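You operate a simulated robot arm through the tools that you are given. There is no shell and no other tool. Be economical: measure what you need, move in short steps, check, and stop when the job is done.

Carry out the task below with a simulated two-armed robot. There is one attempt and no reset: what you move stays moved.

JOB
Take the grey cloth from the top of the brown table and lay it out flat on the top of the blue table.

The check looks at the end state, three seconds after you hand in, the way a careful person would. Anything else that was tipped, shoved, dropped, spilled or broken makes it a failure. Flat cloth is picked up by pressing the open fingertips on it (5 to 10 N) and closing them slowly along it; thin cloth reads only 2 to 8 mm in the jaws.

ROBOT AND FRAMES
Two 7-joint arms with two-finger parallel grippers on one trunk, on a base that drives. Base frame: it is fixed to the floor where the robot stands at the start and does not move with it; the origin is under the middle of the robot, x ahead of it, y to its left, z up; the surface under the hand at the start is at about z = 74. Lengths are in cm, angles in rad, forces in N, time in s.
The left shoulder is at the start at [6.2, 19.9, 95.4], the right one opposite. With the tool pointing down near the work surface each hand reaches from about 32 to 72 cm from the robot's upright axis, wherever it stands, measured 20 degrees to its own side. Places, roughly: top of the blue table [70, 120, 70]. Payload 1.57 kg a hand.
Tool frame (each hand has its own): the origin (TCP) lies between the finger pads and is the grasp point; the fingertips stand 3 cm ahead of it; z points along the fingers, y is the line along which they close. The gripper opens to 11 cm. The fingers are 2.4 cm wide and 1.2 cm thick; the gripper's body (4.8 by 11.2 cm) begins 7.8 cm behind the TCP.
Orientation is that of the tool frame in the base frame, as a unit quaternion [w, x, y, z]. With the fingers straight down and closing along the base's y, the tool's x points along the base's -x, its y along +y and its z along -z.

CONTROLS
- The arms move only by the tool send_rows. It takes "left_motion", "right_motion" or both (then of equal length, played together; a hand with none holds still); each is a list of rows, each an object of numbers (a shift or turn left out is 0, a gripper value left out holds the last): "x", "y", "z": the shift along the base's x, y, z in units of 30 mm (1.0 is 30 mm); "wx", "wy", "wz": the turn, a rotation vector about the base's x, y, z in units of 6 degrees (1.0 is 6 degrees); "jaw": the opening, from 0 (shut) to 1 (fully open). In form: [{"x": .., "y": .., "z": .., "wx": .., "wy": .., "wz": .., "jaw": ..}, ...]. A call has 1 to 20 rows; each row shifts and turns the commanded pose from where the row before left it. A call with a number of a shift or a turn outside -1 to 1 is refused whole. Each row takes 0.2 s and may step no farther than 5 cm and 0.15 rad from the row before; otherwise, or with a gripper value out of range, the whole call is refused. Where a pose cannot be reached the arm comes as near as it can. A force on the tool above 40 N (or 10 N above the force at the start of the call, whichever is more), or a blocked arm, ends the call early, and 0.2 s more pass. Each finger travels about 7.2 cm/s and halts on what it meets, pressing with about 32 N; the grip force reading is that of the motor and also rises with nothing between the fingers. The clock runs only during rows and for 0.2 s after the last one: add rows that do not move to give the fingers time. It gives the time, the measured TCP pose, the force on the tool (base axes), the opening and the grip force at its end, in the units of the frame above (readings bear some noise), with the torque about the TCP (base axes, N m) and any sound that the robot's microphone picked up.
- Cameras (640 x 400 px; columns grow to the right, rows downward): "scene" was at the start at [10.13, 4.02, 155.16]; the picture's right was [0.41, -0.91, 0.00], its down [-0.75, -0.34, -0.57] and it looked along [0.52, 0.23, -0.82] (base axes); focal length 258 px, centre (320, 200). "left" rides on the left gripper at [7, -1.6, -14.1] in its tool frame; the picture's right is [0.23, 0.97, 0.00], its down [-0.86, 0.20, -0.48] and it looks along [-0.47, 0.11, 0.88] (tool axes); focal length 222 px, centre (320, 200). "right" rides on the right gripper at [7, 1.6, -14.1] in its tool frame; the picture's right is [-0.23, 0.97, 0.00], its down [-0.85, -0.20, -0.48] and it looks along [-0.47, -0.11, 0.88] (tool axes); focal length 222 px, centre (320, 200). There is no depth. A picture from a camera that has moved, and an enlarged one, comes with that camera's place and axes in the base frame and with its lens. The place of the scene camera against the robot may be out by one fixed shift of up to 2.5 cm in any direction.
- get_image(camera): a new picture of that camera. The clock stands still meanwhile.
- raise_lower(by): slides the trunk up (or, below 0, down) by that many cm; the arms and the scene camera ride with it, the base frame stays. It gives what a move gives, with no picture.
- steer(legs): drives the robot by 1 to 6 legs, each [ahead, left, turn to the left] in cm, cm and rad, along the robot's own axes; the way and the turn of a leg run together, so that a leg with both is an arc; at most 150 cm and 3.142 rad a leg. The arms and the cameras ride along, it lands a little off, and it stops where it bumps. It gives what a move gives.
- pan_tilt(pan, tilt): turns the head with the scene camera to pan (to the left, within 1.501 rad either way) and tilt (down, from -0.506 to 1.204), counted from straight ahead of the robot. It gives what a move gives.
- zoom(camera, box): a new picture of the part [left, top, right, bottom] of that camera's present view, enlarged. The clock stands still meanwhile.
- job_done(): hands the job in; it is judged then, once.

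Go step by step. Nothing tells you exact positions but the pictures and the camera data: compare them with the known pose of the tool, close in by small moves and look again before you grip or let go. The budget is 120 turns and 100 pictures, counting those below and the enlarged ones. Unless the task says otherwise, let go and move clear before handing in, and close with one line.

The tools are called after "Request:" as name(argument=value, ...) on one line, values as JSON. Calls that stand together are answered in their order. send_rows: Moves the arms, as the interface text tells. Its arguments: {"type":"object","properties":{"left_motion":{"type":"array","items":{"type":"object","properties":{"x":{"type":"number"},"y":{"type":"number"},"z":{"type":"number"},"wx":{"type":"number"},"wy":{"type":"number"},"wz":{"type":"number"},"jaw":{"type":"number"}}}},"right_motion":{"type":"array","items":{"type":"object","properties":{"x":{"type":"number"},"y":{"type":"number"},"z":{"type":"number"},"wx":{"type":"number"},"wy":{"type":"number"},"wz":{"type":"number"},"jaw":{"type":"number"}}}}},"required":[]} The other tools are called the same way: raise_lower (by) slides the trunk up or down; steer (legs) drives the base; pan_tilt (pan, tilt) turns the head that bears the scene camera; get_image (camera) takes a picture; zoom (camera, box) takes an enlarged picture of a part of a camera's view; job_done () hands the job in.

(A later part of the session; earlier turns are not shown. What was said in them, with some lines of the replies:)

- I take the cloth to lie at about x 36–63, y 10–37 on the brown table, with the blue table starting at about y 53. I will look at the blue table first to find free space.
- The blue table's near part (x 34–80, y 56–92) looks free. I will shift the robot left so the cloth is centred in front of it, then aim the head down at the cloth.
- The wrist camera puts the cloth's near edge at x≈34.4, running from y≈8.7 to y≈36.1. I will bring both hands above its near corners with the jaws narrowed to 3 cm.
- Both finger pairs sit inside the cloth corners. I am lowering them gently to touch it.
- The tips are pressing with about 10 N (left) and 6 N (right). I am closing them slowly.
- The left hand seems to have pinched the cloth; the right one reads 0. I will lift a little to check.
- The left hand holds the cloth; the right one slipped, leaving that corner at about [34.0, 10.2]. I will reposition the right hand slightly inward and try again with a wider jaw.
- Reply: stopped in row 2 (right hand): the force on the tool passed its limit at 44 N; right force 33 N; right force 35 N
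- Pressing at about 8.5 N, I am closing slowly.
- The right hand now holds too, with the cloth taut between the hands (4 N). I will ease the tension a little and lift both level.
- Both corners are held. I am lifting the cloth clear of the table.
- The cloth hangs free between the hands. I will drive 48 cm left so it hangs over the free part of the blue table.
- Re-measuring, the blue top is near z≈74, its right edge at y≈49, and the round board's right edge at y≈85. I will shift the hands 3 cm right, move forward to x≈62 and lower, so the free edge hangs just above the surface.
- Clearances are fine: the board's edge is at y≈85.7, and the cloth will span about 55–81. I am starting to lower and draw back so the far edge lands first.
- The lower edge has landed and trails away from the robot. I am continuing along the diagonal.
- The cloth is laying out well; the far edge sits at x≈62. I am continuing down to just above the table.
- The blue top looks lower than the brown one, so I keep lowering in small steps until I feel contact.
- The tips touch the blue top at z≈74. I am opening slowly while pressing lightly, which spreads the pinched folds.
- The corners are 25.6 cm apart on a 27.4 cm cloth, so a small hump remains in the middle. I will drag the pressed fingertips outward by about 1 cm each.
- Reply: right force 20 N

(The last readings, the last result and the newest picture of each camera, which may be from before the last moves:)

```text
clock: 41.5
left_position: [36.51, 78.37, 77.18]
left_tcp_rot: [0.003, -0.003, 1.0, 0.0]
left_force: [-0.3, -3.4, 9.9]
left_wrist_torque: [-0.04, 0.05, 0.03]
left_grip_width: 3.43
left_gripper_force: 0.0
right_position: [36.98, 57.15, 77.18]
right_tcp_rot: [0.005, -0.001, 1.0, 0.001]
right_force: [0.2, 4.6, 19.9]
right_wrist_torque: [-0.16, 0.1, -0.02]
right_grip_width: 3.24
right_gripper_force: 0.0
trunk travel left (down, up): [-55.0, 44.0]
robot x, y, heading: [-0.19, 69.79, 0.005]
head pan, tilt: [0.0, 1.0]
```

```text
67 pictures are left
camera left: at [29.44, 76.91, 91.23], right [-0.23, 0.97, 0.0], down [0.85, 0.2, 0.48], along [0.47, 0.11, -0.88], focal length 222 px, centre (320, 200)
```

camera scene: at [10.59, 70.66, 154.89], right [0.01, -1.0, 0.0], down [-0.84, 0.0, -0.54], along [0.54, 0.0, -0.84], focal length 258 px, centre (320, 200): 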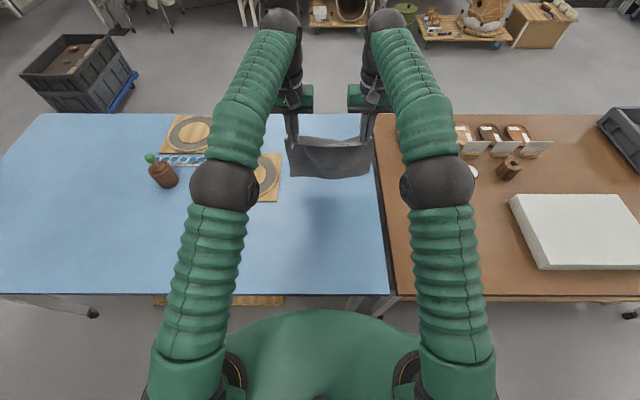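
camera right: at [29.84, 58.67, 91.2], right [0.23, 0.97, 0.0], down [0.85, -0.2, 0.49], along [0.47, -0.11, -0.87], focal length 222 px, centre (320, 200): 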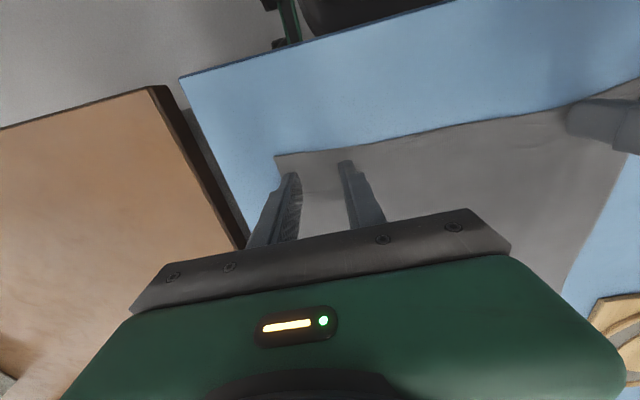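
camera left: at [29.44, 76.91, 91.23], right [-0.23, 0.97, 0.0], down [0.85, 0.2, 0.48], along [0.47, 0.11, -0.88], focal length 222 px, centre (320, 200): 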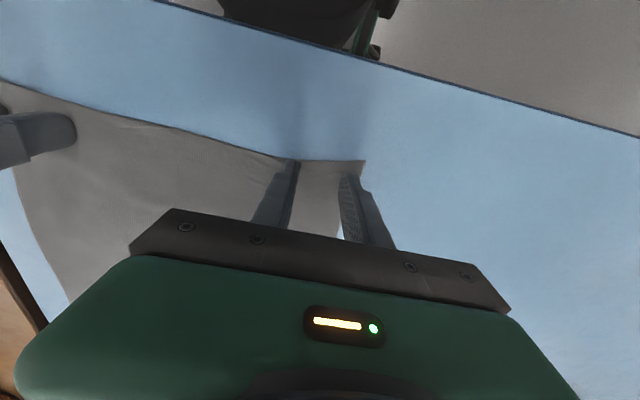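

The hump is gone and the near edge is smooth. I am lifting both hands straight up and checking.

Request:
send_rows(right_motion=[{"z": 0.2}, {"z": 0.5}, {"z": 1}, {"z": 1}, {"z": 1}, {"z": 1, "y": -0.3}, {"z": 1, "y": -0.5}, {"y": -0.8}, {"y": -0.8}, {"y": -0.8}, {}], left_motion=[{"z": 0.2}, {"z": 0.5}, {"z": 1}, {"z": 1}, {"z": 1}, {"z": 1, "y": 0.3}, {"z": 1, "y": 0.5}, {"y": 0.8}, {"y": 0.8}, {"y": 0.8}, {}])

Request:
zoom(camera="scene", box=[220, 140, 420, 300])

Request:
get_image(camera="right")

Request:
get_image(camera="scene")

```text
clock: 43.9
left_position: [36.62, 88.14, 93.94]
left_tcp_rot: [0.002, -0.003, 1.0, 0.001]
left_force: [0.3, 0.8, -0.7]
left_wrist_torque: [-0.01, -0.02, 0.01]
left_grip_width: 3.54
left_gripper_force: 0.1
right_position: [36.96, 47.51, 94.08]
right_tcp_rot: [0.004, 0.0, 1.0, 0.001]
right_force: [-0.1, 0.1, 0.1]
right_wrist_torque: [0.01, 0.0, 0.0]
right_grip_width: 3.51
right_gripper_force: 0.0
trunk travel left (down, up): [-55.0, 44.0]
robot x, y, heading: [-0.1, 69.82, 0.003]
head pan, tilt: [0.0, 1.0]
```

```text
2.50 times, centred on (320, 220) of scene
camera zoom: at [10.34, 70.66, 154.91], right [0.01, -1.0, 0.0], down [-0.84, 0.0, -0.54], along [0.54, 0.0, -0.84], focal length 646 px, centre (320, 150)
```

zoom: 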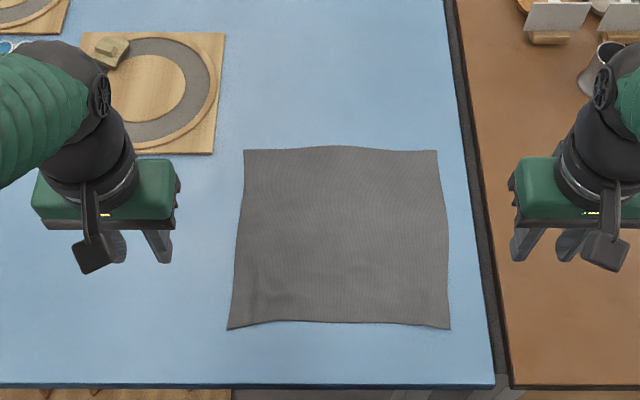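

```text
65 pictures are left
camera right: at [29.92, 49.06, 108.16], right [0.23, 0.97, 0.0], down [0.85, -0.2, 0.48], along [0.47, -0.11, -0.88], focal length 222 px, centre (320, 200)
```

right: 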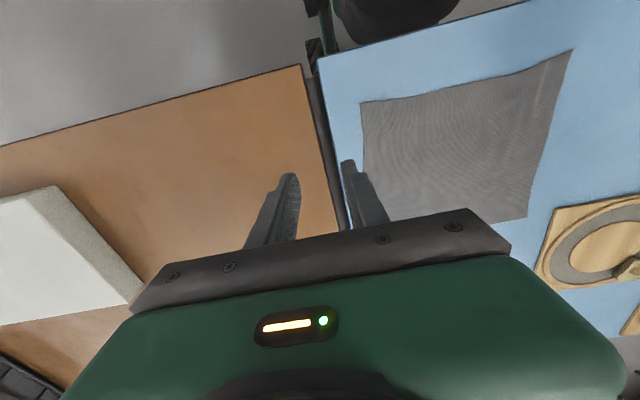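

```text
64 pictures are left
camera scene: at [10.34, 70.66, 154.91], right [0.01, -1.0, 0.0], down [-0.84, 0.0, -0.54], along [0.54, 0.0, -0.84], focal length 258 px, centre (320, 200)
```

scene: 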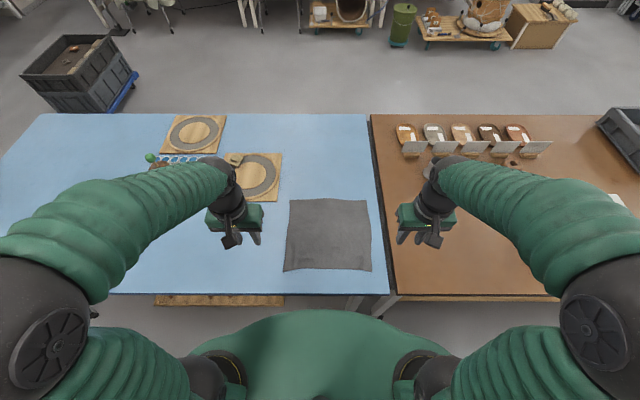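

The cloth lies flat and square on the blue table, both hands are clear, and nothing else was moved. I am handing in.

Request:
job_done()

```text
The job is handed in.
```

The grey cloth is lying flat on the blue table, both hands are open and clear of it, and the last pictures show nothing else disturbed.
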